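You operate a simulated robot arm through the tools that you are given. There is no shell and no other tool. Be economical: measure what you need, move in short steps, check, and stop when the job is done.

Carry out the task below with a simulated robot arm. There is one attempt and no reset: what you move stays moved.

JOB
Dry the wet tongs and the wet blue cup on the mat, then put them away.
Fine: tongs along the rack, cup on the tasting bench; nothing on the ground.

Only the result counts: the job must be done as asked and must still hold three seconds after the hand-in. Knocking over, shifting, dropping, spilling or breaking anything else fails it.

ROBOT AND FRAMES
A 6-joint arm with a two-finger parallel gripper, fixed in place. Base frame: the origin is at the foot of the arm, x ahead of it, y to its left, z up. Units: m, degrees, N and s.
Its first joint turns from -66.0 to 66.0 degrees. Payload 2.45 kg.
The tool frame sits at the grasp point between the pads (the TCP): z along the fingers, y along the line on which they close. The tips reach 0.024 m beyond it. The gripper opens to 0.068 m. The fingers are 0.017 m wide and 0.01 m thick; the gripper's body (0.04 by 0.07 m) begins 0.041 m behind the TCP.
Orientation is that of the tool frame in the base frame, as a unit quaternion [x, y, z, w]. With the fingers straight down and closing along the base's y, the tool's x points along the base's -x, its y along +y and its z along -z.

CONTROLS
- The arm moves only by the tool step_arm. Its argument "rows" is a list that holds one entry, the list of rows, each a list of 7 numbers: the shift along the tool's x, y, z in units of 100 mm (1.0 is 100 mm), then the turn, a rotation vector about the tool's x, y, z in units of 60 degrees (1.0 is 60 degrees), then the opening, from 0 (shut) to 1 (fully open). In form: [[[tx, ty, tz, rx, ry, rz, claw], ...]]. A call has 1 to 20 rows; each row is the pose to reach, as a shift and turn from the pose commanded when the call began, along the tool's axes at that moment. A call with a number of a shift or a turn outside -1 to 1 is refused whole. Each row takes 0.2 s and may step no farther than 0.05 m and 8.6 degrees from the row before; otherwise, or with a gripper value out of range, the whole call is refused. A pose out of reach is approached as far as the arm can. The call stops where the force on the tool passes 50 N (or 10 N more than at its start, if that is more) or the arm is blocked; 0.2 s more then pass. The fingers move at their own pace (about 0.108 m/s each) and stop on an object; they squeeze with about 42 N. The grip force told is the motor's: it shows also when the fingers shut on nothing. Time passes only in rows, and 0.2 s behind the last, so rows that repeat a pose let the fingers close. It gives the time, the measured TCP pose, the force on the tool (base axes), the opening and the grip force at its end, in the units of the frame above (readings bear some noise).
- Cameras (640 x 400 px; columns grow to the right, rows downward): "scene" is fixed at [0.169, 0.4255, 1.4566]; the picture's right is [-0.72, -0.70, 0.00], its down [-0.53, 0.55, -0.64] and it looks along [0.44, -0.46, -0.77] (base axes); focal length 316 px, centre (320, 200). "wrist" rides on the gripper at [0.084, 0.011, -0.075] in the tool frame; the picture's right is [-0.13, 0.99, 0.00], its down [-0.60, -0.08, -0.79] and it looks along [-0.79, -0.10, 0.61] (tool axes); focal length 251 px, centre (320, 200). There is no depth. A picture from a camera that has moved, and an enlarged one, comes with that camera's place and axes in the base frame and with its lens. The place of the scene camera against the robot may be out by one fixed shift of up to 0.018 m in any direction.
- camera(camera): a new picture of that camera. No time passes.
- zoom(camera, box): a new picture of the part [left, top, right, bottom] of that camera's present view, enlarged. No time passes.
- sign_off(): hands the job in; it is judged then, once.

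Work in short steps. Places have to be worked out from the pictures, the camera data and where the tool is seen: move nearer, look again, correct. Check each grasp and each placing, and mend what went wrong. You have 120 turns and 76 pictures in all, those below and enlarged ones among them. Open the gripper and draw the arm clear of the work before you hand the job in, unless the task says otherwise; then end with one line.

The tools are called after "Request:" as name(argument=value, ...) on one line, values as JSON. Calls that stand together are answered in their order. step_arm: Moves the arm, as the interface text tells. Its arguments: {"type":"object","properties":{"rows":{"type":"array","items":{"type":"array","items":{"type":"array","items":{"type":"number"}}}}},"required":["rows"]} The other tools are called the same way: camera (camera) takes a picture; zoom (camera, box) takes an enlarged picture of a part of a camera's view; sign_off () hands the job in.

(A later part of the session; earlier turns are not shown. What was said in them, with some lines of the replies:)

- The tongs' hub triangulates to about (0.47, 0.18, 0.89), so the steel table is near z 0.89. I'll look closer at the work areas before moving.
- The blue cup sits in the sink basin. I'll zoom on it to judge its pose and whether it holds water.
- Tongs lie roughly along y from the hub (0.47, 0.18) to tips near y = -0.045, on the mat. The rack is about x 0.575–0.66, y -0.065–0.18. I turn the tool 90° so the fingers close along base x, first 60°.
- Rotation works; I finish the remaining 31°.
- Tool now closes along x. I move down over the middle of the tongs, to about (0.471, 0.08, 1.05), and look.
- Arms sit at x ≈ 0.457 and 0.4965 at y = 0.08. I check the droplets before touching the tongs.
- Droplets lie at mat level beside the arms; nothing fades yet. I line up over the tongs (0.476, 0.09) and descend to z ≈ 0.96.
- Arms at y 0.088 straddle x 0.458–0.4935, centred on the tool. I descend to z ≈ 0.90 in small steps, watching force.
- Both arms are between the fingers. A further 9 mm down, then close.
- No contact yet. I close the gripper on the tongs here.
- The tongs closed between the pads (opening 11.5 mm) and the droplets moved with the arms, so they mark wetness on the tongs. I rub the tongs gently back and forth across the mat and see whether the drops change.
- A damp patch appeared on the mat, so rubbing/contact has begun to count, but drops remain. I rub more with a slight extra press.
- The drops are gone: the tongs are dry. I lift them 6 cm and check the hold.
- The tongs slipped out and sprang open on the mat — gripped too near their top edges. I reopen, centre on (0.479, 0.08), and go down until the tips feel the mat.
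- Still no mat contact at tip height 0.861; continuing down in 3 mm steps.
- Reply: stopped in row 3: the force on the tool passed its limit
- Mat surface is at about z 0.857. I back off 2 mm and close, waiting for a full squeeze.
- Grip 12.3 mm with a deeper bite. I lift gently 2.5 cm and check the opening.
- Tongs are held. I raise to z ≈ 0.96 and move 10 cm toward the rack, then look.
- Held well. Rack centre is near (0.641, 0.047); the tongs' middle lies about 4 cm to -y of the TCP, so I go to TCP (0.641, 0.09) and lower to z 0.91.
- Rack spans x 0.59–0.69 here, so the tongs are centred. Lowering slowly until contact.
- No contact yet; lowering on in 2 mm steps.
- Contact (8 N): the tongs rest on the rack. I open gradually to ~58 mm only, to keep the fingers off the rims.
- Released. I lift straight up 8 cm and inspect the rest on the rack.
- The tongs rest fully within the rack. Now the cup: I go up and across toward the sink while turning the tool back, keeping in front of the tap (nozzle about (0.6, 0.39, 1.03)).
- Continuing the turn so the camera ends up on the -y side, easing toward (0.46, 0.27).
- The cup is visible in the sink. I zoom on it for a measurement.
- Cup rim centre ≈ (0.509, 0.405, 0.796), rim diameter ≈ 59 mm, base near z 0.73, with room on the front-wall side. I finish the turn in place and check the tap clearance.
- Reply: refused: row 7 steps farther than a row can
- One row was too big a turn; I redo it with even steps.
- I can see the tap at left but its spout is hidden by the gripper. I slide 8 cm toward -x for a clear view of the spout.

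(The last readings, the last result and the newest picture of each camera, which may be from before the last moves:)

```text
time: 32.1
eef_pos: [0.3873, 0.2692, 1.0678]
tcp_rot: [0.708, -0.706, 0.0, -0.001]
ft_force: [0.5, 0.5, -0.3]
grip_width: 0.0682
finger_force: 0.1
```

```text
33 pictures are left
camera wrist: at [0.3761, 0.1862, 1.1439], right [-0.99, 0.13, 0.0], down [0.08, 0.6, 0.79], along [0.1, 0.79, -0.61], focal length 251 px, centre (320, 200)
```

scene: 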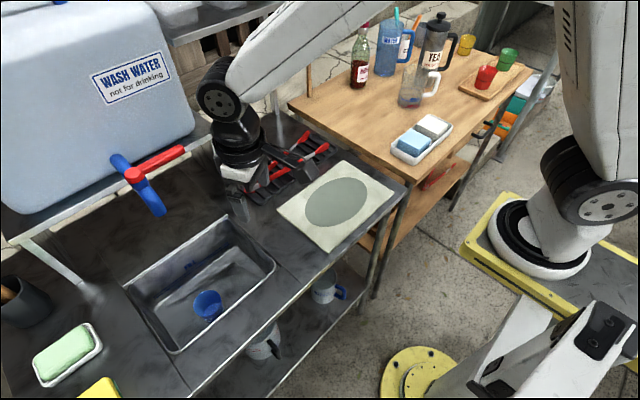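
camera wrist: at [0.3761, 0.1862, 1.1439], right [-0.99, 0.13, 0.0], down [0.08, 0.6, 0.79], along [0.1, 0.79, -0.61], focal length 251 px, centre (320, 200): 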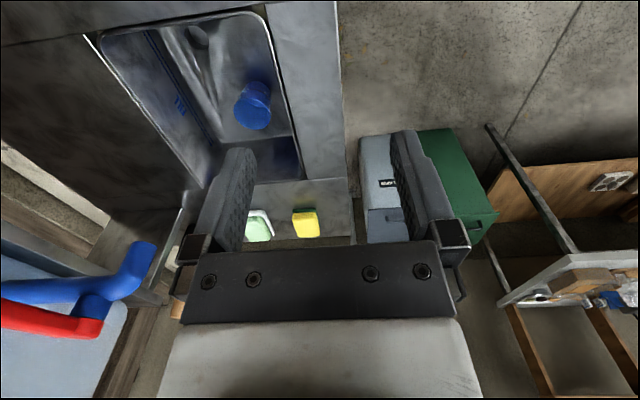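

Spout tip is about (0.573, 0.388, 1.04). I zoom on the wrist structure to judge how far the arm bulges above the TCP.

Request:
zoom(camera="scene", box=[60, 40, 380, 240])

```text
2.00 times, centred on (220, 140) of scene
camera zoom: at [0.1691, 0.4255, 1.4566], right [-0.72, -0.7, 0.0], down [-0.53, 0.55, -0.64], along [0.44, -0.46, -0.77], focal length 632 px, centre (520, 320)
```

zoom: 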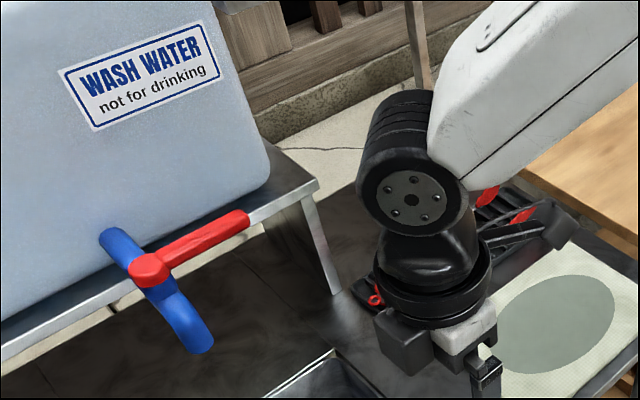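

The wrist joint (radius ~4 cm, ~20 cm above the TCP) would pass too near the spout if I came straight down on the cup. So I'll descend at y ≈ 0.45, clear of the spout, then slide -y with the fingers straddling the cup. First move across at safe x.

Request:
step_arm(rows=[[[-0.45, 0, 0, 0, 0, 0, 1], [-0.9, 0, 0, 0, 0, 0, 1], [-1.0, -0.3, 0, 0, 0, 0, 1]]])

Request:
camera(camera="wrist")

```text
time: 32.9
eef_pos: [0.416, 0.3698, 1.0663]
tcp_rot: [0.707, -0.707, -0.001, 0.0]
ft_force: [-0.7, 0.3, -0.1]
grip_width: 0.068
finger_force: 0.0
```

```text
31 pictures are left
camera wrist: at [0.4058, 0.2872, 1.1423], right [-0.99, 0.13, 0.0], down [0.08, 0.6, 0.79], along [0.1, 0.79, -0.61], focal length 251 px, centre (320, 200)
```

wrist: 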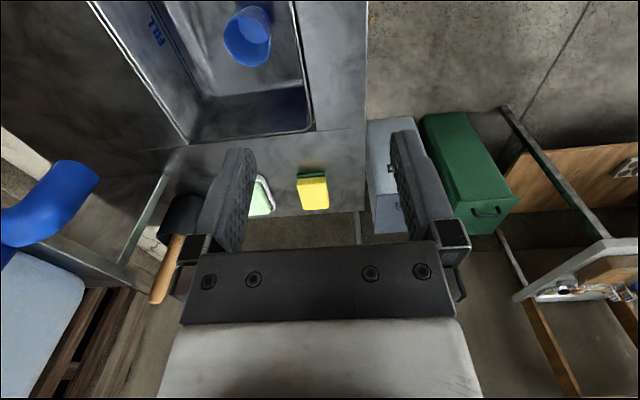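

Spout confirmed at ≈ (0.569, 0.382, 1.03). I refine the cup position by zooming.

Request:
zoom(camera="wrist", box=[160, 0, 340, 140])

```text
2.86 times, centred on (250, 70) of wrist
camera zoom: at [0.4058, 0.2872, 1.1423], right [-0.99, 0.13, 0.0], down [0.08, 0.6, 0.79], along [0.1, 0.79, -0.61], focal length 718 px, centre (520, 571)
```

zoom: 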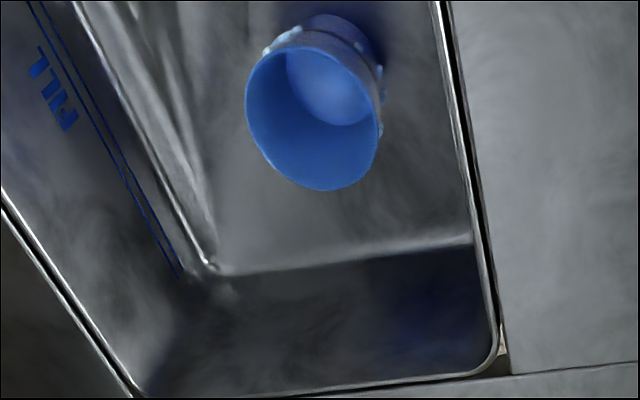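

Cup centre ≈ (0.508, 0.402), rim z ≈ 0.80; sink end wall at y 0.50, front wall at x ≈ 0.44–0.46. I move to (0.508, 0.452) and descend to z ≈ 0.97.

Request:
step_arm(rows=[[[-0.4, 0, 0, 0, 0, 0, 1], [-0.82, 0, 0, 0, 0, 0, 1], [-0.82, -0.45, 0, 0, 0, 0, 1], [-0.82, -0.92, 0, 0, 0, 0, 1], [-0.82, -0.92, 0.45, 0, 0, 0, 1], [-0.82, -0.92, 0.9, 0, 0, 0, 1]]])

Request:
camera(camera="wrist")

Request:
zoom(camera="scene", box=[40, 100, 320, 370])

```text
time: 34.3
eef_pos: [0.5122, 0.4523, 0.9773]
tcp_rot: [0.707, -0.707, 0.0, -0.001]
ft_force: [-0.1, 0.8, -0.4]
grip_width: 0.0681
finger_force: 0.0
```

```text
29 pictures are left
camera wrist: at [0.5012, 0.369, 1.0531], right [-0.99, 0.13, 0.0], down [0.08, 0.6, 0.79], along [0.1, 0.79, -0.61], focal length 251 px, centre (320, 200)
```

wrist: 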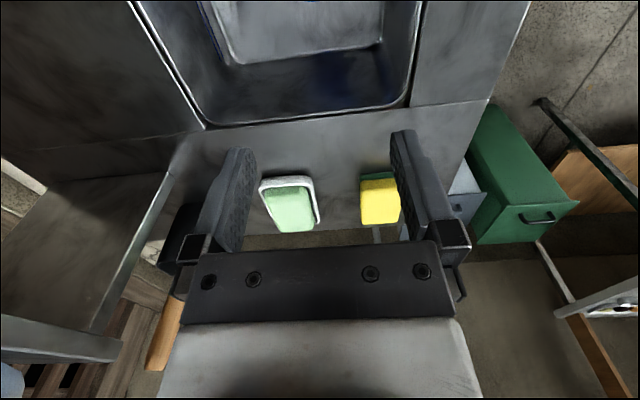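

```text
1.48 times, centred on (180, 235) of scene
camera zoom: at [0.1691, 0.4256, 1.4566], right [-0.72, -0.7, 0.0], down [-0.53, 0.55, -0.64], along [0.44, -0.46, -0.77], focal length 468 px, centre (527, 148)
```

zoom: 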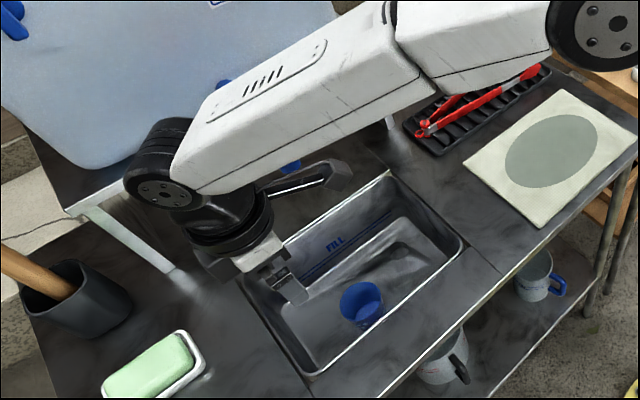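

Position clear of the tap and walls. Descending here in two stages to TCP z ≈ 0.79.

Request:
step_arm(rows=[[[0, 0, 0.3, 0, 0, 0, 1], [0, 0, 0.6, 0, 0, 0, 1], [0, 0, 0.9, 0, 0, 0, 1]]])

Request:
zoom(camera="scene", box=[100, 180, 280, 350])

```text
time: 35.1
eef_pos: [0.5105, 0.4507, 0.8879]
tcp_rot: [0.707, -0.707, 0.0, -0.001]
ft_force: [-0.5, -0.1, -0.1]
grip_width: 0.0681
finger_force: 0.0
```

```text
2.35 times, centred on (190, 265) of scene
camera zoom: at [0.169, 0.4255, 1.4566], right [-0.72, -0.7, 0.0], down [-0.53, 0.55, -0.64], along [0.44, -0.46, -0.77], focal length 744 px, centre (626, 47)
```

zoom: 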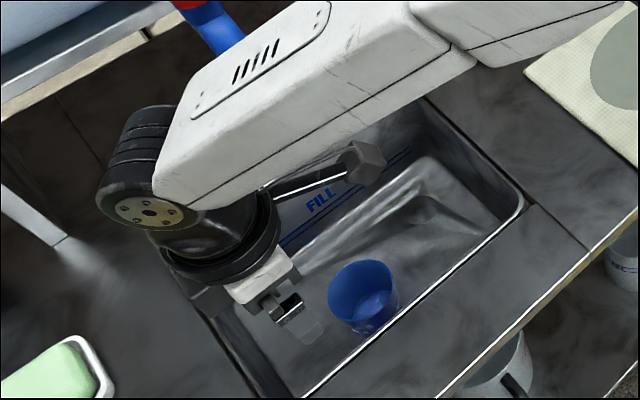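

Clear descent. I check the wrist view for the cup's edge before going lower.

Request:
camera(camera="wrist")

```text
26 pictures are left
camera wrist: at [0.4988, 0.3681, 0.9638], right [-0.99, 0.13, 0.0], down [0.08, 0.6, 0.79], along [0.1, 0.79, -0.61], focal length 251 px, centre (320, 200)
```

wrist: 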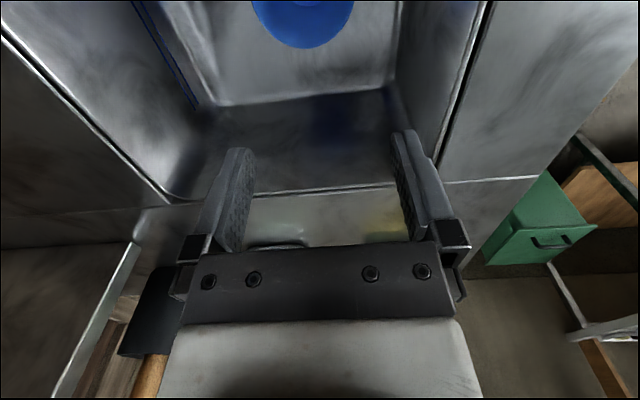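

Cup rim centre is ≈ (0.512, 0.402), in line with the tool. Descending to TCP z ≈ 0.79.

Request:
step_arm(rows=[[[0, -0.01, 0.3, 0, 0, 0, 1], [0, -0.01, 0.6, 0, 0, 0, 1], [0, -0.01, 0.85, 0, 0, 0, 1], [0, -0.01, 0.97, 0, 0, 0, 1]]])

Request:
camera(camera="wrist")

Request:
zoom(camera="scene", box=[100, 180, 280, 350])

```text
time: 36.1
eef_pos: [0.5116, 0.451, 0.7905]
tcp_rot: [-0.707, 0.707, 0.0, 0.001]
ft_force: [0.6, -0.4, 0.0]
grip_width: 0.0681
finger_force: 0.1
```

```text
25 pictures are left
camera wrist: at [0.5009, 0.3677, 0.8671], right [-0.99, 0.13, 0.0], down [0.08, 0.6, 0.79], along [0.1, 0.79, -0.61], focal length 251 px, centre (320, 200)
```

wrist: 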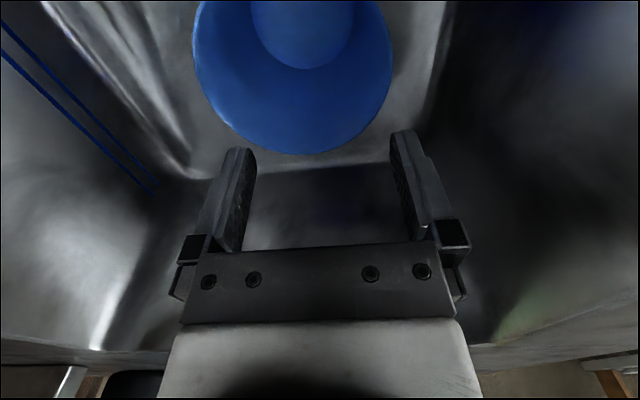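

```text
2.35 times, centred on (190, 265) of scene
camera zoom: at [0.169, 0.4255, 1.4566], right [-0.72, -0.7, 0.0], down [-0.53, 0.55, -0.64], along [0.44, -0.46, -0.77], focal length 744 px, centre (626, 47)
```

zoom: 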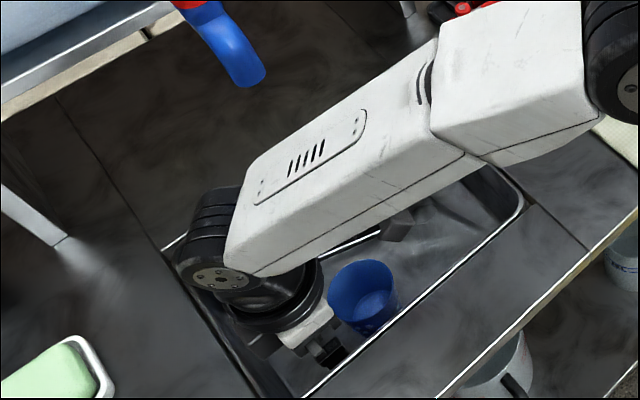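

Cup centre reads (0.513, 0.400) with rim z ≈ 0.787. I lower 15 mm more, then slide -y so the fingers straddle it, watching force.

Request:
step_arm(rows=[[[0, -0.012, 0.08, 0, 0, 0, 1], [0, -0.012, 0.15, 0, 0, 0, 1], [0.12, -0.012, 0.15, 0, 0, 0, 1], [0.24, -0.012, 0.15, 0, 0, 0, 1], [0.36, -0.012, 0.15, 0, 0, 0, 1], [0.44, -0.012, 0.15, 0, 0, 0, 1], [0.5, -0.012, 0.15, 0, 0, 0, 1]]])

Request:
camera(camera="wrist")

Request:
zoom(camera="scene", box=[100, 180, 280, 350])

```text
time: 37.7
eef_pos: [0.5127, 0.3998, 0.7749]
tcp_rot: [-0.707, 0.707, -0.001, 0.0]
ft_force: [0.7, -0.1, -0.2]
grip_width: 0.0681
finger_force: 0.1
```

```text
23 pictures are left
camera wrist: at [0.5014, 0.317, 0.8517], right [-0.99, 0.13, 0.0], down [0.08, 0.6, 0.79], along [0.1, 0.79, -0.61], focal length 251 px, centre (320, 200)
```

wrist: 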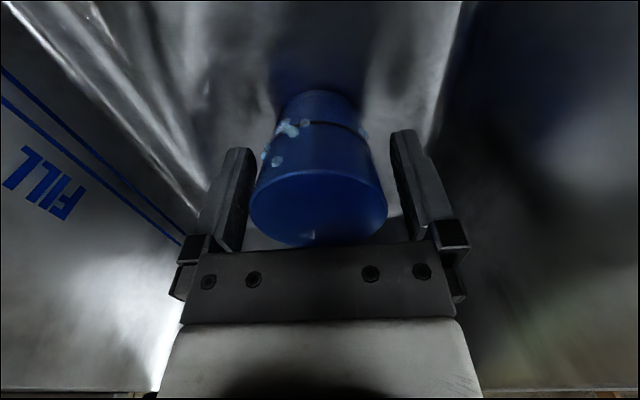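

```text
2.35 times, centred on (190, 265) of scene
camera zoom: at [0.169, 0.4255, 1.4566], right [-0.72, -0.7, 0.0], down [-0.53, 0.55, -0.64], along [0.44, -0.46, -0.77], focal length 744 px, centre (626, 47)
```

zoom: 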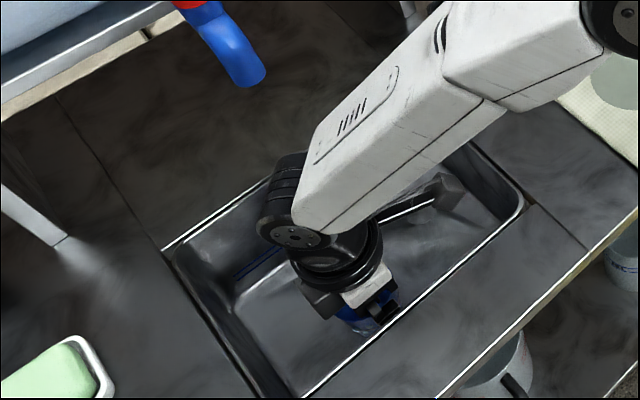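

The cup is between the fingers with small gaps each side, untouched. I close the gripper.

Request:
step_arm(rows=[[[0, 0, 0, 0, 0, 0, 0.9], [0, 0, 0, 0, 0, 0, 0.8], [0, 0, 0, 0, 0, 0, 0.6], [0, 0, 0, 0, 0, 0, 0.6], [0, 0, -0.05, 0, 0, 0, 0.6], [0, 0, -0.1, 0, 0, 0, 0.6]]])

Request:
camera(camera="wrist")

```text
time: 39.1
eef_pos: [0.5112, 0.4013, 0.7869]
tcp_rot: [-0.707, 0.707, 0.0, 0.0]
ft_force: [-0.6, -0.5, -0.4]
grip_width: 0.0563
finger_force: 41.9
```

```text
21 pictures are left
camera wrist: at [0.5015, 0.3179, 0.8627], right [-0.99, 0.13, 0.0], down [0.08, 0.6, 0.79], along [0.1, 0.79, -0.61], focal length 251 px, centre (320, 200)
```

wrist: 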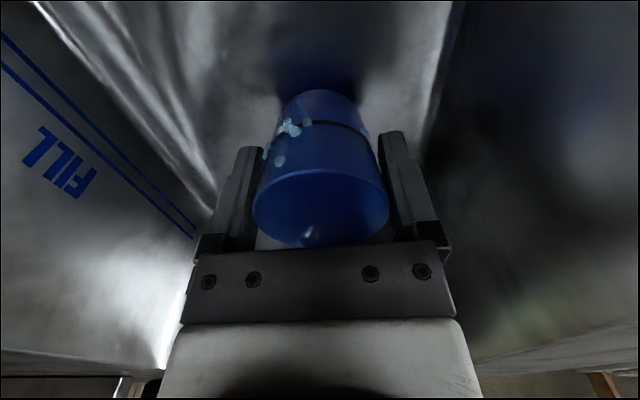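

Cup held (56 mm, 42 N) and lifted 1 cm. I slide back to y ≈ 0.446 away from the spout, then raise.

Request:
step_arm(rows=[[[-0.15, 0, 0, 0, 0, 0, 0.6], [-0.3, 0, 0, 0, 0, 0, 0.6], [-0.45, 0.0, 0, 0, 0, 0, 0.6], [-0.45, 0, -0.25, 0, 0, 0, 0.6], [-0.45, 0, -0.5, 0, 0, 0, 0.6], [-0.45, 0, -0.75, 0, 0, 0, 0.6], [-0.45, 0, -1.0, 0, 0, 0, 0.6]]])

```text
time: 40.7
eef_pos: [0.5125, 0.4468, 0.8862]
tcp_rot: [0.708, -0.706, 0.0, 0.0]
ft_force: [0.4, -0.5, -0.1]
grip_width: 0.0563
finger_force: 41.6
```

Still held. Raising another 10 cm, then backing to x ≈ 0.42.

Request:
step_arm(rows=[[[0, 0, -0.35, 0, 0, 0, 0.6], [0, 0, -0.7, 0, 0, 0, 0.6], [0, 0, -1.0, 0, 0, 0, 0.6], [0, 0.4, -1.0, 0, 0, 0, 0.6], [0, 0.8, -1.0, 0, 0, 0, 0.6], [0.3, 0.85, -1.0, 0, 0, 0, 0.6], [0.7, 0.85, -1.0, 0, 0, 0, 0.6], [1.0, 0.85, -1.0, 0, 0, 0, 0.6]]])

Request:
camera(camera="scene")

```text
time: 42.5
eef_pos: [0.4258, 0.3455, 0.9861]
tcp_rot: [0.708, -0.707, 0.0, -0.001]
ft_force: [-0.6, 0.2, -0.2]
grip_width: 0.0564
finger_force: 41.8
```

```text
20 pictures are left
```

scene: 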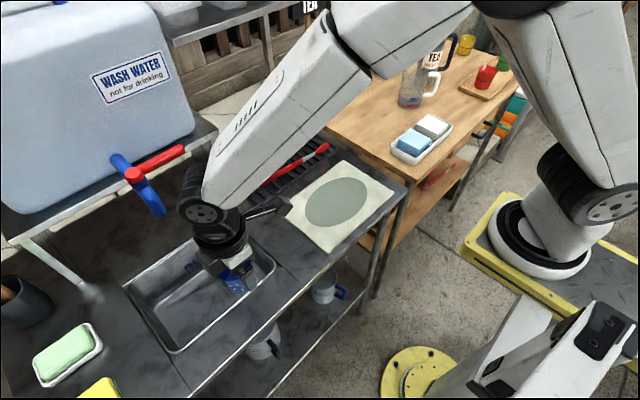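

Moving along -y toward the front dry corner of the mat, about (0.413, 0.118).

Request:
step_arm(rows=[[[0.4, 0, 0, 0, 0, 0, 0.6], [0.8, 0.05, 0, 0, 0, 0, 0.6], [1.0, 0.1, 0, 0, 0, 0, 0.6]]])

Request:
step_arm(rows=[[[0.4, 0, 0, 0, 0, 0, 0.6], [0.8, 0.02, 0, 0, 0, 0, 0.6], [1.0, 0.03, 0, 0, 0, 0, 0.6]]])

Request:
camera(camera="wrist")

Request:
zoom(camera="scene", box=[220, 130, 420, 280])

```text
time: 43.3
eef_pos: [0.4153, 0.2451, 0.9862]
tcp_rot: [-0.707, 0.707, -0.001, 0.001]
ft_force: [0.4, -0.2, -0.9]
grip_width: 0.0565
finger_force: 41.5
```

```text
time: 44.1
eef_pos: [0.4101, 0.1466, 0.9862]
tcp_rot: [-0.707, 0.707, -0.001, 0.001]
ft_force: [-0.3, -0.1, -0.4]
grip_width: 0.0562
finger_force: 42.1
```

```text
19 pictures are left
camera wrist: at [0.401, 0.0636, 1.0616], right [-0.99, 0.13, 0.0], down [0.08, 0.6, 0.79], along [0.1, 0.79, -0.61], focal length 251 px, centre (320, 200)
```

wrist: 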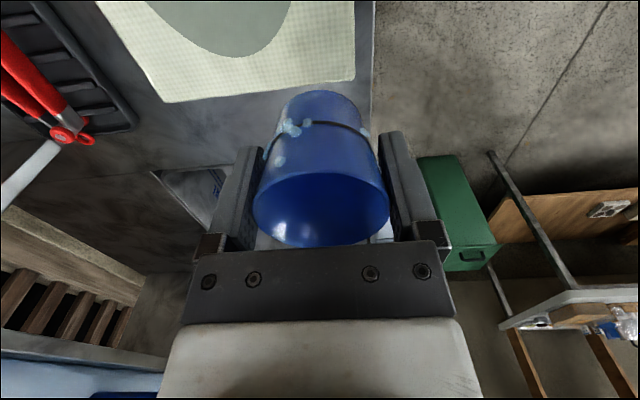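

```text
2.67 times, centred on (320, 205) of scene
camera zoom: at [0.169, 0.4255, 1.4566], right [-0.72, -0.7, 0.0], down [-0.53, 0.55, -0.64], along [0.44, -0.46, -0.77], focal length 843 px, centre (320, 187)
```

zoom: 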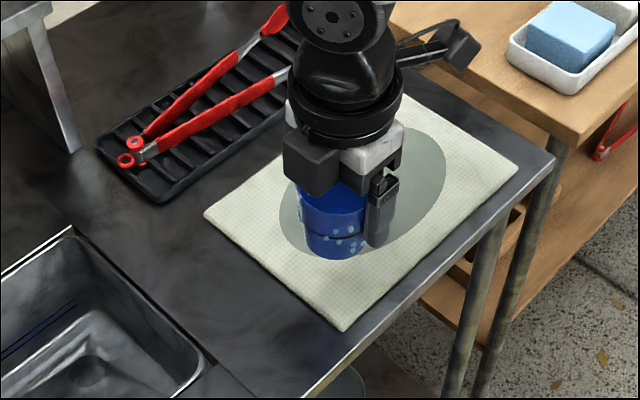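

Mat spans x 0.385–0.55 with its +y edge at 0.17. I centre at (0.415, 0.13) and lower toward the mat.

Request:
step_arm(rows=[[[0.165, -0.05, 0, 0, 0, 0, 0.6], [0.165, -0.05, 0.3, 0, 0, 0, 0.6], [0.165, -0.05, 0.55, 0, 0, 0, 0.6], [0.165, -0.05, 0.62, 0, 0, 0, 0.6], [0.165, -0.05, 0.67, 0, 0, 0, 0.6], [0.165, -0.05, 0.71, 0, 0, 0, 0.6], [0.165, -0.05, 0.74, 0, 0, 0, 0.6]]])

Request:
zoom(camera="scene", box=[270, 160, 390, 260])

```text
time: 45.7
eef_pos: [0.4182, 0.1301, 0.9119]
tcp_rot: [0.707, -0.707, 0.001, 0.0]
ft_force: [0.4, 0.5, 0.3]
grip_width: 0.0561
finger_force: 42.1
```

```text
4.00 times, centred on (330, 210) of scene
camera zoom: at [0.169, 0.4255, 1.4566], right [-0.72, -0.7, 0.0], down [-0.53, 0.55, -0.64], along [0.44, -0.46, -0.77], focal length 1265 px, centre (280, 160)
```

zoom: 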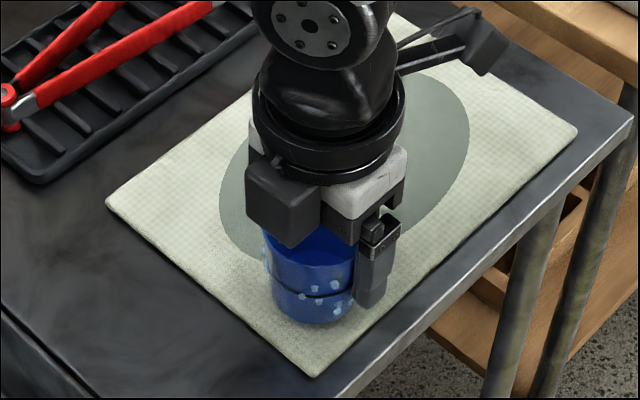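

Very near the mat; lowering in 2 mm steps until contact.

Request:
step_arm(rows=[[[0, 0, 0.02, 0, 0, 0, 0.6], [0, 0, 0.04, 0, 0, 0, 0.6], [0, 0, 0.06, 0, 0, 0, 0.6], [0, 0, 0.08, 0, 0, 0, 0.6]]])

```text
time: 46.7
eef_pos: [0.4191, 0.1292, 0.9034]
tcp_rot: [0.708, -0.706, -0.001, 0.0]
ft_force: [-3.7, -0.5, 12.9]
grip_width: 0.0562
finger_force: 42.3
```

Contact at 13 N. I ease off 1 mm and rub the cup gently along the front strip of the mat.

Request:
step_arm(rows=[[[0, 0, -0.01, 0, 0, 0, 0.6], [0.15, 0, -0.01, 0, 0, 0, 0.6], [0.3, 0, -0.01, 0, 0, 0, 0.6], [0.45, 0, -0.01, 0, 0, 0, 0.6], [0.3, 0, -0.01, 0, 0, 0, 0.6], [0.15, 0, -0.01, 0, 0, 0, 0.6], [0, 0, -0.01, 0, 0, 0, 0.6], [0.15, 0, -0.01, 0, 0, 0, 0.6], [0.3, 0, -0.01, 0, 0, 0, 0.6], [0.45, 0, -0.01, 0, 0, 0, 0.6], [0.3, 0, -0.01, 0, 0, 0, 0.6], [0.15, 0, -0.01, 0, 0, 0, 0.6], [0, 0, -0.01, 0, 0, 0, 0.6], [0.15, 0, -0.01, 0, 0, 0, 0.6], [0.3, 0, -0.01, 0, 0, 0, 0.6], [0.45, 0, -0.01, 0, 0, 0, 0.6], [0.3, 0, -0.01, 0, 0, 0, 0.6], [0.15, 0, -0.01, 0, 0, 0, 0.6], [0, 0, -0.01, 0, 0, 0, 0.6], [0, 0, -0.01, 0, 0, 0, 0.6]]])

Request:
zoom(camera="scene", box=[270, 160, 390, 260])

```text
time: 50.9
eef_pos: [0.4186, 0.1297, 0.9045]
tcp_rot: [-0.707, 0.707, 0.0, 0.0]
ft_force: [0.8, 0.3, -0.1]
grip_width: 0.0563
finger_force: 41.9
```

```text
4.00 times, centred on (330, 210) of scene
camera zoom: at [0.169, 0.4256, 1.4566], right [-0.72, -0.7, 0.0], down [-0.53, 0.55, -0.64], along [0.44, -0.46, -0.77], focal length 1265 px, centre (280, 160)
```

zoom: 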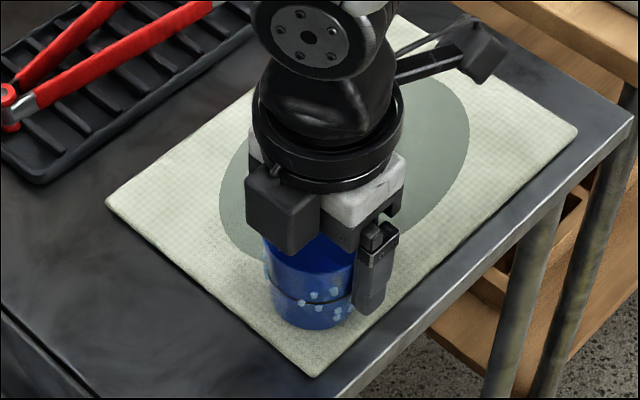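

Drops remain and contact was lost after easing. I press 2 mm lower and rub lightly again.

Request:
step_arm(rows=[[[0, 0, 0.02, 0, 0, 0, 0.6], [0.1, 0, 0.02, 0, 0, 0, 0.6], [0.2, 0, 0.02, 0, 0, 0, 0.6], [0.3, 0, 0.02, 0, 0, 0, 0.6], [0.2, 0, 0.02, 0, 0, 0, 0.6], [0.1, 0, 0.02, 0, 0, 0, 0.6], [0, 0, 0.02, 0, 0, 0, 0.6], [0.1, 0, 0.02, 0, 0, 0, 0.6], [0.2, 0, 0.02, 0, 0, 0, 0.6], [0.3, 0, 0.02, 0, 0, 0, 0.6], [0.2, 0, 0.02, 0, 0, 0, 0.6], [0.1, 0, 0.02, 0, 0, 0, 0.6], [0, 0, 0.02, 0, 0, 0, 0.6], [0.1, 0, 0.02, 0, 0, 0, 0.6], [0.2, 0, 0.02, 0, 0, 0, 0.6], [0.3, 0, 0.02, 0, 0, 0, 0.6], [0.2, 0, 0.02, 0, 0, 0, 0.6], [0.1, 0, 0.02, 0, 0, 0, 0.6], [0, 0, 0.02, 0, 0, 0, 0.6], [0, 0, 0.02, 0, 0, 0, 0.6]]])

Request:
zoom(camera="scene", box=[270, 160, 390, 260])

```text
time: 55.1
eef_pos: [0.4187, 0.1289, 0.9027]
tcp_rot: [-0.707, 0.707, 0.0, 0.001]
ft_force: [0.3, -0.8, -0.2]
grip_width: 0.0564
finger_force: 41.5
```

```text
4.00 times, centred on (330, 210) of scene
camera zoom: at [0.169, 0.4256, 1.4566], right [-0.72, -0.7, 0.0], down [-0.53, 0.55, -0.64], along [0.44, -0.46, -0.77], focal length 1265 px, centre (280, 160)
```

zoom: 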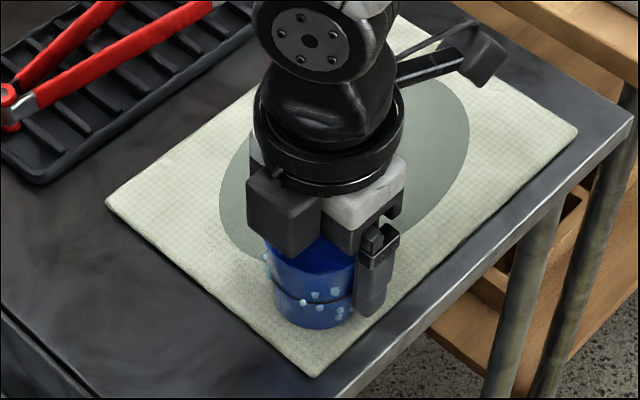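

No steady contact force, and the drops remain. I release the cup so it stands on the mat, and let time pass.

Request:
step_arm(rows=[[[0, 0, 0.01, 0, 0, 0, 0.6], [0, 0, 0.01, 0, 0, 0, 0.85], [0, 0, 0.01, 0, 0, 0, 1], [0, 0, 0.01, 0, 0, 0, 1], [0, 0, 0.01, 0, 0, 0, 1], [0, 0, 0.01, 0, 0, 0, 1], [0, 0, 0.01, 0, 0, 0, 1], [0, 0, 0.01, 0, 0, 0, 1], [0, 0, 0.01, 0, 0, 0, 1], [0, 0, 0.01, 0, 0, 0, 1], [0, 0, 0.01, 0, 0, 0, 1], [0, 0, 0.01, 0, 0, 0, 1], [0, 0, 0.01, 0, 0, 0, 1], [0, 0, 0.01, 0, 0, 0, 1], [0, 0, 0.01, 0, 0, 0, 1], [0, 0, 0.01, 0, 0, 0, 1], [0, 0, 0.01, 0, 0, 0, 1], [0, 0, 0.01, 0, 0, 0, 1], [0, 0, 0.01, 0, 0, 0, 1], [0, 0, 0.01, 0, 0, 0, 1]]])

Request:
zoom(camera="scene", box=[270, 160, 390, 260])

```text
time: 59.3
eef_pos: [0.418, 0.1294, 0.9021]
tcp_rot: [-0.707, 0.707, -0.001, 0.0]
ft_force: [-0.5, 0.3, 0.5]
grip_width: 0.0679
finger_force: 0.0
```

```text
4.00 times, centred on (330, 210) of scene
camera zoom: at [0.169, 0.4255, 1.4566], right [-0.72, -0.7, 0.0], down [-0.53, 0.55, -0.64], along [0.44, -0.46, -0.77], focal length 1265 px, centre (280, 160)
```

zoom: 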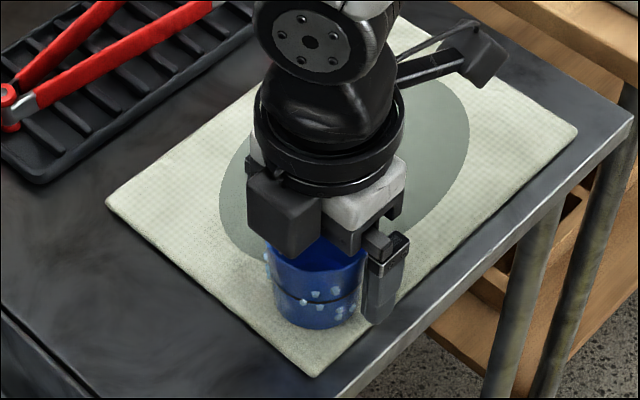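

Cup stands on the mat. I wait 8 s more and look.

Request:
step_arm(rows=[[[0, 0, 0, 0, 0, 0, 1], [0, 0, 0, 0, 0, 0, 1], [0, 0, 0, 0, 0, 0, 1], [0, 0, 0, 0, 0, 0, 1], [0, 0, 0, 0, 0, 0, 1], [0, 0, 0, 0, 0, 0, 1], [0, 0, 0, 0, 0, 0, 1], [0, 0, 0, 0, 0, 0, 1], [0, 0, 0, 0, 0, 0, 1], [0, 0, 0, 0, 0, 0, 1], [0, 0, 0, 0, 0, 0, 1], [0, 0, 0, 0, 0, 0, 1], [0, 0, 0, 0, 0, 0, 1], [0, 0, 0, 0, 0, 0, 1], [0, 0, 0, 0, 0, 0, 1], [0, 0, 0, 0, 0, 0, 1], [0, 0, 0, 0, 0, 0, 1], [0, 0, 0, 0, 0, 0, 1], [0, 0, 0, 0, 0, 0, 1], [0, 0, 0, 0, 0, 0, 1]]])

Request:
step_arm(rows=[[[0, 0, 0, 0, 0, 0, 1], [0, 0, 0, 0, 0, 0, 1], [0, 0, 0, 0, 0, 0, 1], [0, 0, 0, 0, 0, 0, 1], [0, 0, 0, 0, 0, 0, 1], [0, 0, 0, 0, 0, 0, 1], [0, 0, 0, 0, 0, 0, 1], [0, 0, 0, 0, 0, 0, 1], [0, 0, 0, 0, 0, 0, 1], [0, 0, 0, 0, 0, 0, 1], [0, 0, 0, 0, 0, 0, 1], [0, 0, 0, 0, 0, 0, 1], [0, 0, 0, 0, 0, 0, 1], [0, 0, 0, 0, 0, 0, 1], [0, 0, 0, 0, 0, 0, 1], [0, 0, 0, 0, 0, 0, 1], [0, 0, 0, 0, 0, 0, 1], [0, 0, 0, 0, 0, 0, 1], [0, 0, 0, 0, 0, 0, 1], [0, 0, 0, 0, 0, 0, 1]]])

Request:
zoom(camera="scene", box=[270, 160, 390, 260])

```text
time: 63.5
eef_pos: [0.4186, 0.1303, 0.9026]
tcp_rot: [0.707, -0.707, 0.001, -0.001]
ft_force: [0.0, 0.7, 0.6]
grip_width: 0.0679
finger_force: 0.2
```

```text
time: 67.7
eef_pos: [0.4187, 0.1286, 0.9019]
tcp_rot: [-0.707, 0.707, -0.001, 0.0]
ft_force: [-0.2, -0.2, -0.5]
grip_width: 0.0683
finger_force: 0.1
```

```text
4.00 times, centred on (330, 210) of scene
camera zoom: at [0.169, 0.4255, 1.4566], right [-0.72, -0.7, 0.0], down [-0.53, 0.55, -0.64], along [0.44, -0.46, -0.77], focal length 1265 px, centre (280, 160)
```

zoom: 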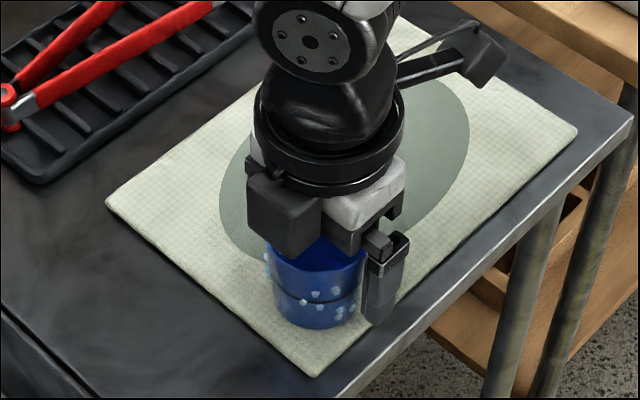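

Waiting alone does nothing, so wiping under real contact is needed. I regrip the cup, press down slightly and check the force.

Request:
step_arm(rows=[[[0, 0, 0, 0, 0, 0, 0.8], [0, 0, 0, 0, 0, 0, 0.6], [0, 0, 0, 0, 0, 0, 0.6], [0, 0, 0.02, 0, 0, 0, 0.6], [0, 0, 0.04, 0, 0, 0, 0.6]]])

```text
time: 68.9
eef_pos: [0.4189, 0.1298, 0.8986]
tcp_rot: [0.707, -0.707, 0.0, -0.002]
ft_force: [-6.7, -1.5, 36.3]
grip_width: 0.0563
finger_force: 41.8
```

Firm contact at 36 N. I ease 2 mm and rub with longer strokes across the mat.

Request:
step_arm(rows=[[[0, 0, -0.02, 0, 0, 0, 0.6], [0.2, -0.1, -0.02, 0, 0, 0, 0.6], [0.4, -0.2, -0.02, 0, 0, 0, 0.6], [0.6, -0.3, -0.02, 0, 0, 0, 0.6], [0.4, -0.3, -0.02, 0, 0, 0, 0.6], [0.2, -0.3, -0.02, 0, 0, 0, 0.6], [0.2, -0.5, -0.02, 0, 0, 0, 0.6], [0.4, -0.5, -0.02, 0, 0, 0, 0.6], [0.6, -0.5, -0.02, 0, 0, 0, 0.6], [0.4, -0.5, -0.02, 0, 0, 0, 0.6], [0.2, -0.5, -0.02, 0, 0, 0, 0.6], [0.4, -0.5, -0.02, 0, 0, 0, 0.6], [0.6, -0.5, -0.02, 0, 0, 0, 0.6], [0.6, -0.3, -0.02, 0, 0, 0, 0.6], [0.4, -0.3, -0.02, 0, 0, 0, 0.6], [0.2, -0.3, -0.02, 0, 0, 0, 0.6], [0.4, -0.3, -0.02, 0, 0, 0, 0.6], [0.6, -0.3, -0.02, 0, 0, 0, 0.6]]])

Request:
zoom(camera="scene", box=[270, 160, 390, 260])

```text
time: 72.7
eef_pos: [0.4486, 0.0696, 0.8992]
tcp_rot: [0.708, -0.707, 0.001, -0.001]
ft_force: [0.0, -0.9, 0.5]
grip_width: 0.0561
finger_force: 41.8
```

```text
4.00 times, centred on (330, 210) of scene
camera zoom: at [0.169, 0.4256, 1.4566], right [-0.72, -0.7, 0.0], down [-0.53, 0.55, -0.64], along [0.44, -0.46, -0.77], focal length 1265 px, centre (280, 160)
```

zoom: 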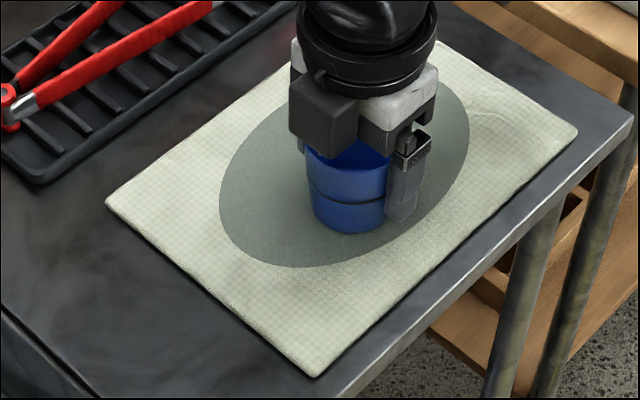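

The drops are gone — the cup is dry. I lift it 10 cm before carrying it to the wooden bench.

Request:
step_arm(rows=[[[0, 0, -0.3, 0, 0, 0, 0.6], [0, 0, -0.65, 0, 0, 0, 0.6], [0, 0, -1.0, 0, 0, 0, 0.6]]])

Request:
step_arm(rows=[[[0.35, -0.2, 0, 0, 0, 0, 0.6], [0.7, -0.35, 0, 0, 0, 0, 0.6], [1.0, -0.5, 0, 0, 0, 0, 0.6]]])

Request:
camera(camera="scene")

```text
time: 73.5
eef_pos: [0.4468, 0.0697, 0.9994]
tcp_rot: [0.707, -0.707, 0.0, 0.0]
ft_force: [-0.8, 0.6, -0.1]
grip_width: 0.0562
finger_force: 41.8
```

```text
time: 74.3
eef_pos: [0.498, -0.0296, 0.9998]
tcp_rot: [-0.707, 0.707, 0.0, 0.0]
ft_force: [0.1, -0.1, 0.0]
grip_width: 0.0563
finger_force: 42.3
```

```text
11 pictures are left
```

scene: 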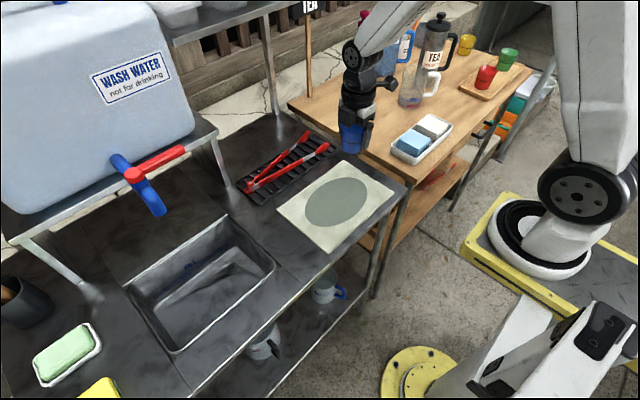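

Cup still held. I carry on to above the free bench spot near (0.58, -0.205).

Request:
step_arm(rows=[[[0.35, -0.2, 0, 0, 0, 0, 0.6], [0.7, -0.4, 0, 0, 0, 0, 0.6], [0.9, -0.6, 0, 0, 0, 0, 0.6]]])

Request:
step_arm(rows=[[[0.4, -0.1, 0, 0, 0, 0, 0.6], [0.85, -0.22, 0, 0, 0, 0, 0.6]]])

Request:
camera(camera="wrist")

Request:
zoom(camera="scene", box=[280, 50, 460, 190])

```text
time: 75.1
eef_pos: [0.557, -0.1193, 0.9998]
tcp_rot: [0.708, -0.707, 0.0, 0.0]
ft_force: [0.7, 0.3, -0.5]
grip_width: 0.056
finger_force: 41.8
```

```text
time: 75.7
eef_pos: [0.5769, -0.2069, 1.0005]
tcp_rot: [-0.707, 0.707, 0.0, -0.001]
ft_force: [0.2, 0.2, 0.4]
grip_width: 0.0561
finger_force: 42.3
```

```text
10 pictures are left
camera wrist: at [0.5673, -0.2895, 1.0745], right [-0.99, 0.13, 0.0], down [0.08, 0.6, 0.79], along [0.1, 0.79, -0.61], focal length 251 px, centre (320, 200)
```

wrist: 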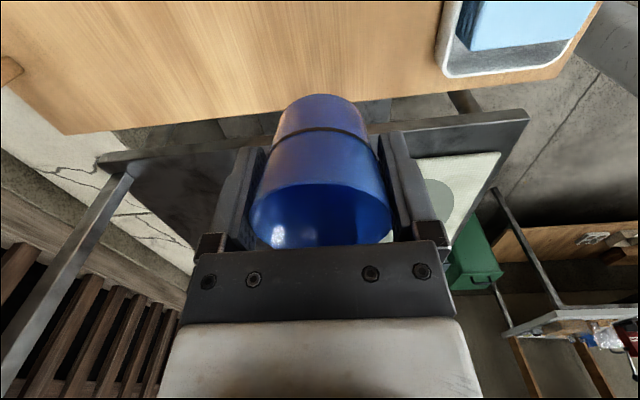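

```text
2.86 times, centred on (370, 120) of scene
camera zoom: at [0.169, 0.4256, 1.4566], right [-0.72, -0.7, 0.0], down [-0.53, 0.55, -0.64], along [0.44, -0.46, -0.77], focal length 903 px, centre (177, 429)
```

zoom: 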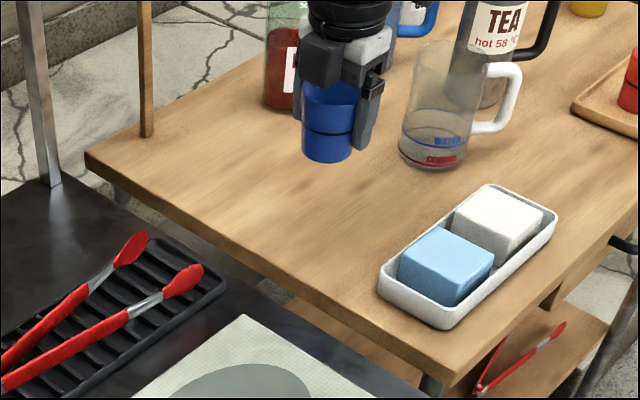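

The bench edge is at y ≈ -0.155 and the dish lies at x < 0.48, so (0.577, -0.22) is clear. Lowering to TCP z ≈ 0.925.

Request:
step_arm(rows=[[[0.13, 0, 0, 0, 0, 0, 0.6], [0.13, 0, 0.3, 0, 0, 0, 0.6], [0.13, 0, 0.6, 0, 0, 0, 0.6], [0.13, 0, 0.75, 0, 0, 0, 0.6]]])

Request:
zoom(camera="scene", box=[280, 50, 460, 190])

```text
time: 76.7
eef_pos: [0.5795, -0.2175, 0.9239]
tcp_rot: [0.708, -0.706, 0.001, 0.0]
ft_force: [0.0, -0.2, 0.1]
grip_width: 0.0563
finger_force: 41.5
```

```text
2.86 times, centred on (370, 120) of scene
camera zoom: at [0.1691, 0.4255, 1.4566], right [-0.72, -0.7, 0.0], down [-0.53, 0.55, -0.64], along [0.44, -0.46, -0.77], focal length 903 px, centre (177, 429)
```

zoom: 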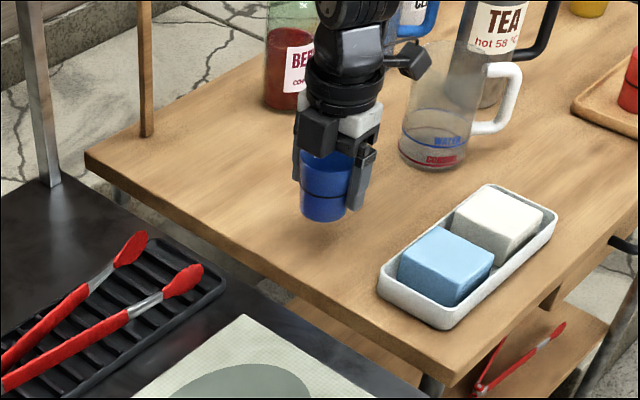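

Free all round. Lowering in 4 mm steps until contact.

Request:
step_arm(rows=[[[0, 0, 0.04, 0, 0, 0, 0.6], [0, 0, 0.08, 0, 0, 0, 0.6], [0, 0, 0.12, 0, 0, 0, 0.6], [0, 0, 0.16, 0, 0, 0, 0.6], [0, 0, 0.19, 0, 0, 0, 0.6], [0, 0, 0.22, 0, 0, 0, 0.6], [0, 0, 0.25, 0, 0, 0, 0.6]]])

```text
time: 78.3
eef_pos: [0.5798, -0.2193, 0.8992]
tcp_rot: [-0.707, 0.707, -0.001, 0.001]
ft_force: [0.1, 0.8, -0.6]
grip_width: 0.056
finger_force: 42.4
```

No contact at 0.899 yet; continuing in 2–3 mm steps.

Request:
step_arm(rows=[[[0, 0, 0.03, 0, 0, 0, 0.6], [0, 0, 0.06, 0, 0, 0, 0.6], [0, 0, 0.09, 0, 0, 0, 0.6], [0, 0, 0.12, 0, 0, 0, 0.6], [0, 0, 0.15, 0, 0, 0, 0.6]]])

Request:
zoom(camera="scene", box=[310, 70, 430, 170])

```text
time: 79.5
eef_pos: [0.5821, -0.2206, 0.8884]
tcp_rot: [0.707, -0.707, 0.003, -0.002]
ft_force: [-8.8, 4.6, 35.6]
grip_width: 0.0563
finger_force: 41.7
```

```text
4.00 times, centred on (370, 120) of scene
camera zoom: at [0.1681, 0.4259, 1.4566], right [-0.72, -0.7, 0.0], down [-0.53, 0.55, -0.64], along [0.44, -0.46, -0.77], focal length 1265 px, centre (120, 520)
```

zoom: 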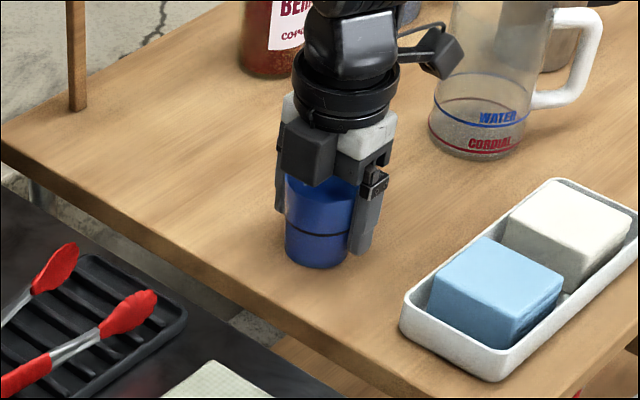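

Firm contact with the bench (36 N). I ease up 4 mm to take off the load, then check.

Request:
step_arm(rows=[[[0, 0, -0.02, 0, 0, 0, 0.6], [0, 0, -0.04, 0, 0, 0, 0.6]]])

```text
time: 80.1
eef_pos: [0.581, -0.2193, 0.8882]
tcp_rot: [-0.707, 0.707, -0.002, 0.001]
ft_force: [4.6, -2.5, 12.6]
grip_width: 0.0559
finger_force: 41.7
```

Light load (13 N) remains, so the cup is seated. Opening gradually.

Request:
step_arm(rows=[[[0, 0, -0.01, 0, 0, 0, 0.85], [0, 0, -0.01, 0, 0, 0, 0.92], [0, 0, -0.01, 0, 0, 0, 1], [0, 0, -0.01, 0, 0, 0, 1]]])

Request:
camera(camera="wrist")

```text
time: 81.1
eef_pos: [0.5798, -0.2187, 0.8903]
tcp_rot: [0.707, -0.707, 0.001, 0.0]
ft_force: [0.9, -0.8, -1.2]
grip_width: 0.0679
finger_force: 0.0
```

```text
6 pictures are left
camera wrist: at [0.5699, -0.3019, 0.9661], right [-0.99, 0.13, 0.0], down [0.08, 0.6, 0.79], along [0.1, 0.79, -0.61], focal length 251 px, centre (320, 200)
```

wrist: 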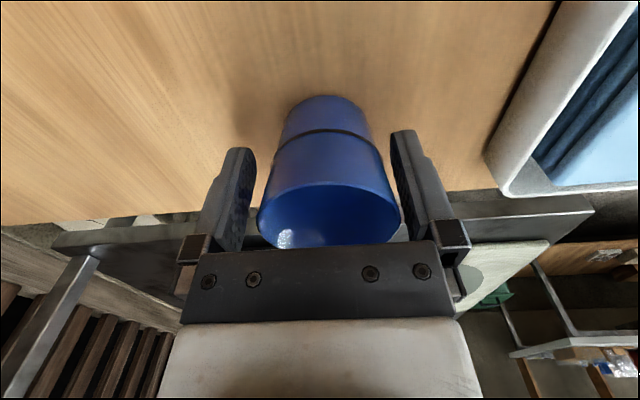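

The cup stands free; right gap is a little tight, so I shift 1.5 mm and lift straight up.

Request:
step_arm(rows=[[[0, 0.012, 0, 0, 0, 0, 1], [0, 0.012, -0.1, 0, 0, 0, 1], [0, 0.012, -0.3, 0, 0, 0, 1], [0, 0.012, -0.6, 0, 0, 0, 1], [0, 0.012, -1.0, 0, 0, 0, 1]]])

Request:
camera(camera="scene")

```text
time: 82.3
eef_pos: [0.5788, -0.2176, 0.9883]
tcp_rot: [-0.707, 0.708, 0.0, 0.001]
ft_force: [0.3, 0.5, 0.9]
grip_width: 0.0677
finger_force: 0.0
```

```text
5 pictures are left
```

scene: 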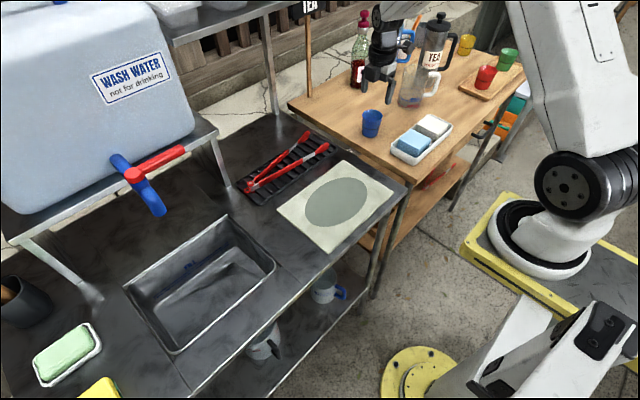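

The cup stands upright on the bench, tongs in the rack. I draw the arm up and back, clear of everything.

Request:
step_arm(rows=[[[0, 0, -0.4, 0, 0, 0, 1], [0, 0, -0.8, 0, 0, 0, 1], [0, 0, -1.0, 0, 0, 0, 1], [-0.4, 0.3, -1.0, 0, 0, 0, 1], [-0.75, 0.6, -1.0, 0, 0, 0, 1], [-1.0, 0.9, -1.0, 0, 0, 0, 1]]])

Request:
zoom(camera="scene", box=[220, 50, 460, 260])

```text
time: 83.7
eef_pos: [0.4881, -0.1182, 1.0923]
tcp_rot: [0.707, -0.707, 0.001, 0.0]
ft_force: [-0.6, -0.6, -0.2]
grip_width: 0.0682
finger_force: 0.1
```

```text
1.90 times, centred on (340, 155) of scene
camera zoom: at [0.1691, 0.4255, 1.4566], right [-0.72, -0.7, 0.0], down [-0.53, 0.55, -0.64], along [0.44, -0.46, -0.77], focal length 602 px, centre (282, 286)
```

zoom: 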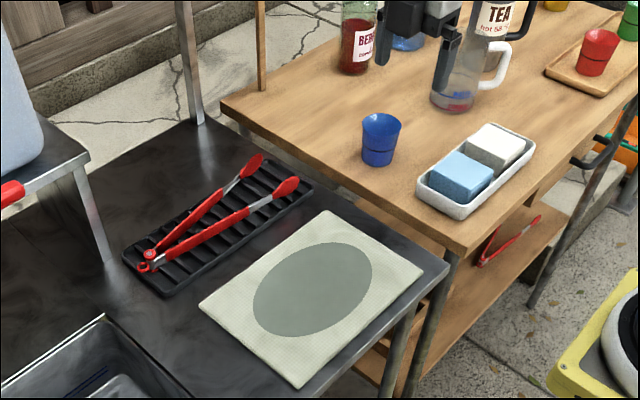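

The tongs lie along the rack, the dry cup stands on the bench, and the gripper is open with the arm clear. Handing in.

Request:
sign_off()

```text
The job is handed in.
```

The tongs and the blue cup were wiped on the mat until no drops showed. The tongs now lie along the rack, the cup stands upright on the tasting bench, and I saw nothing else moved.
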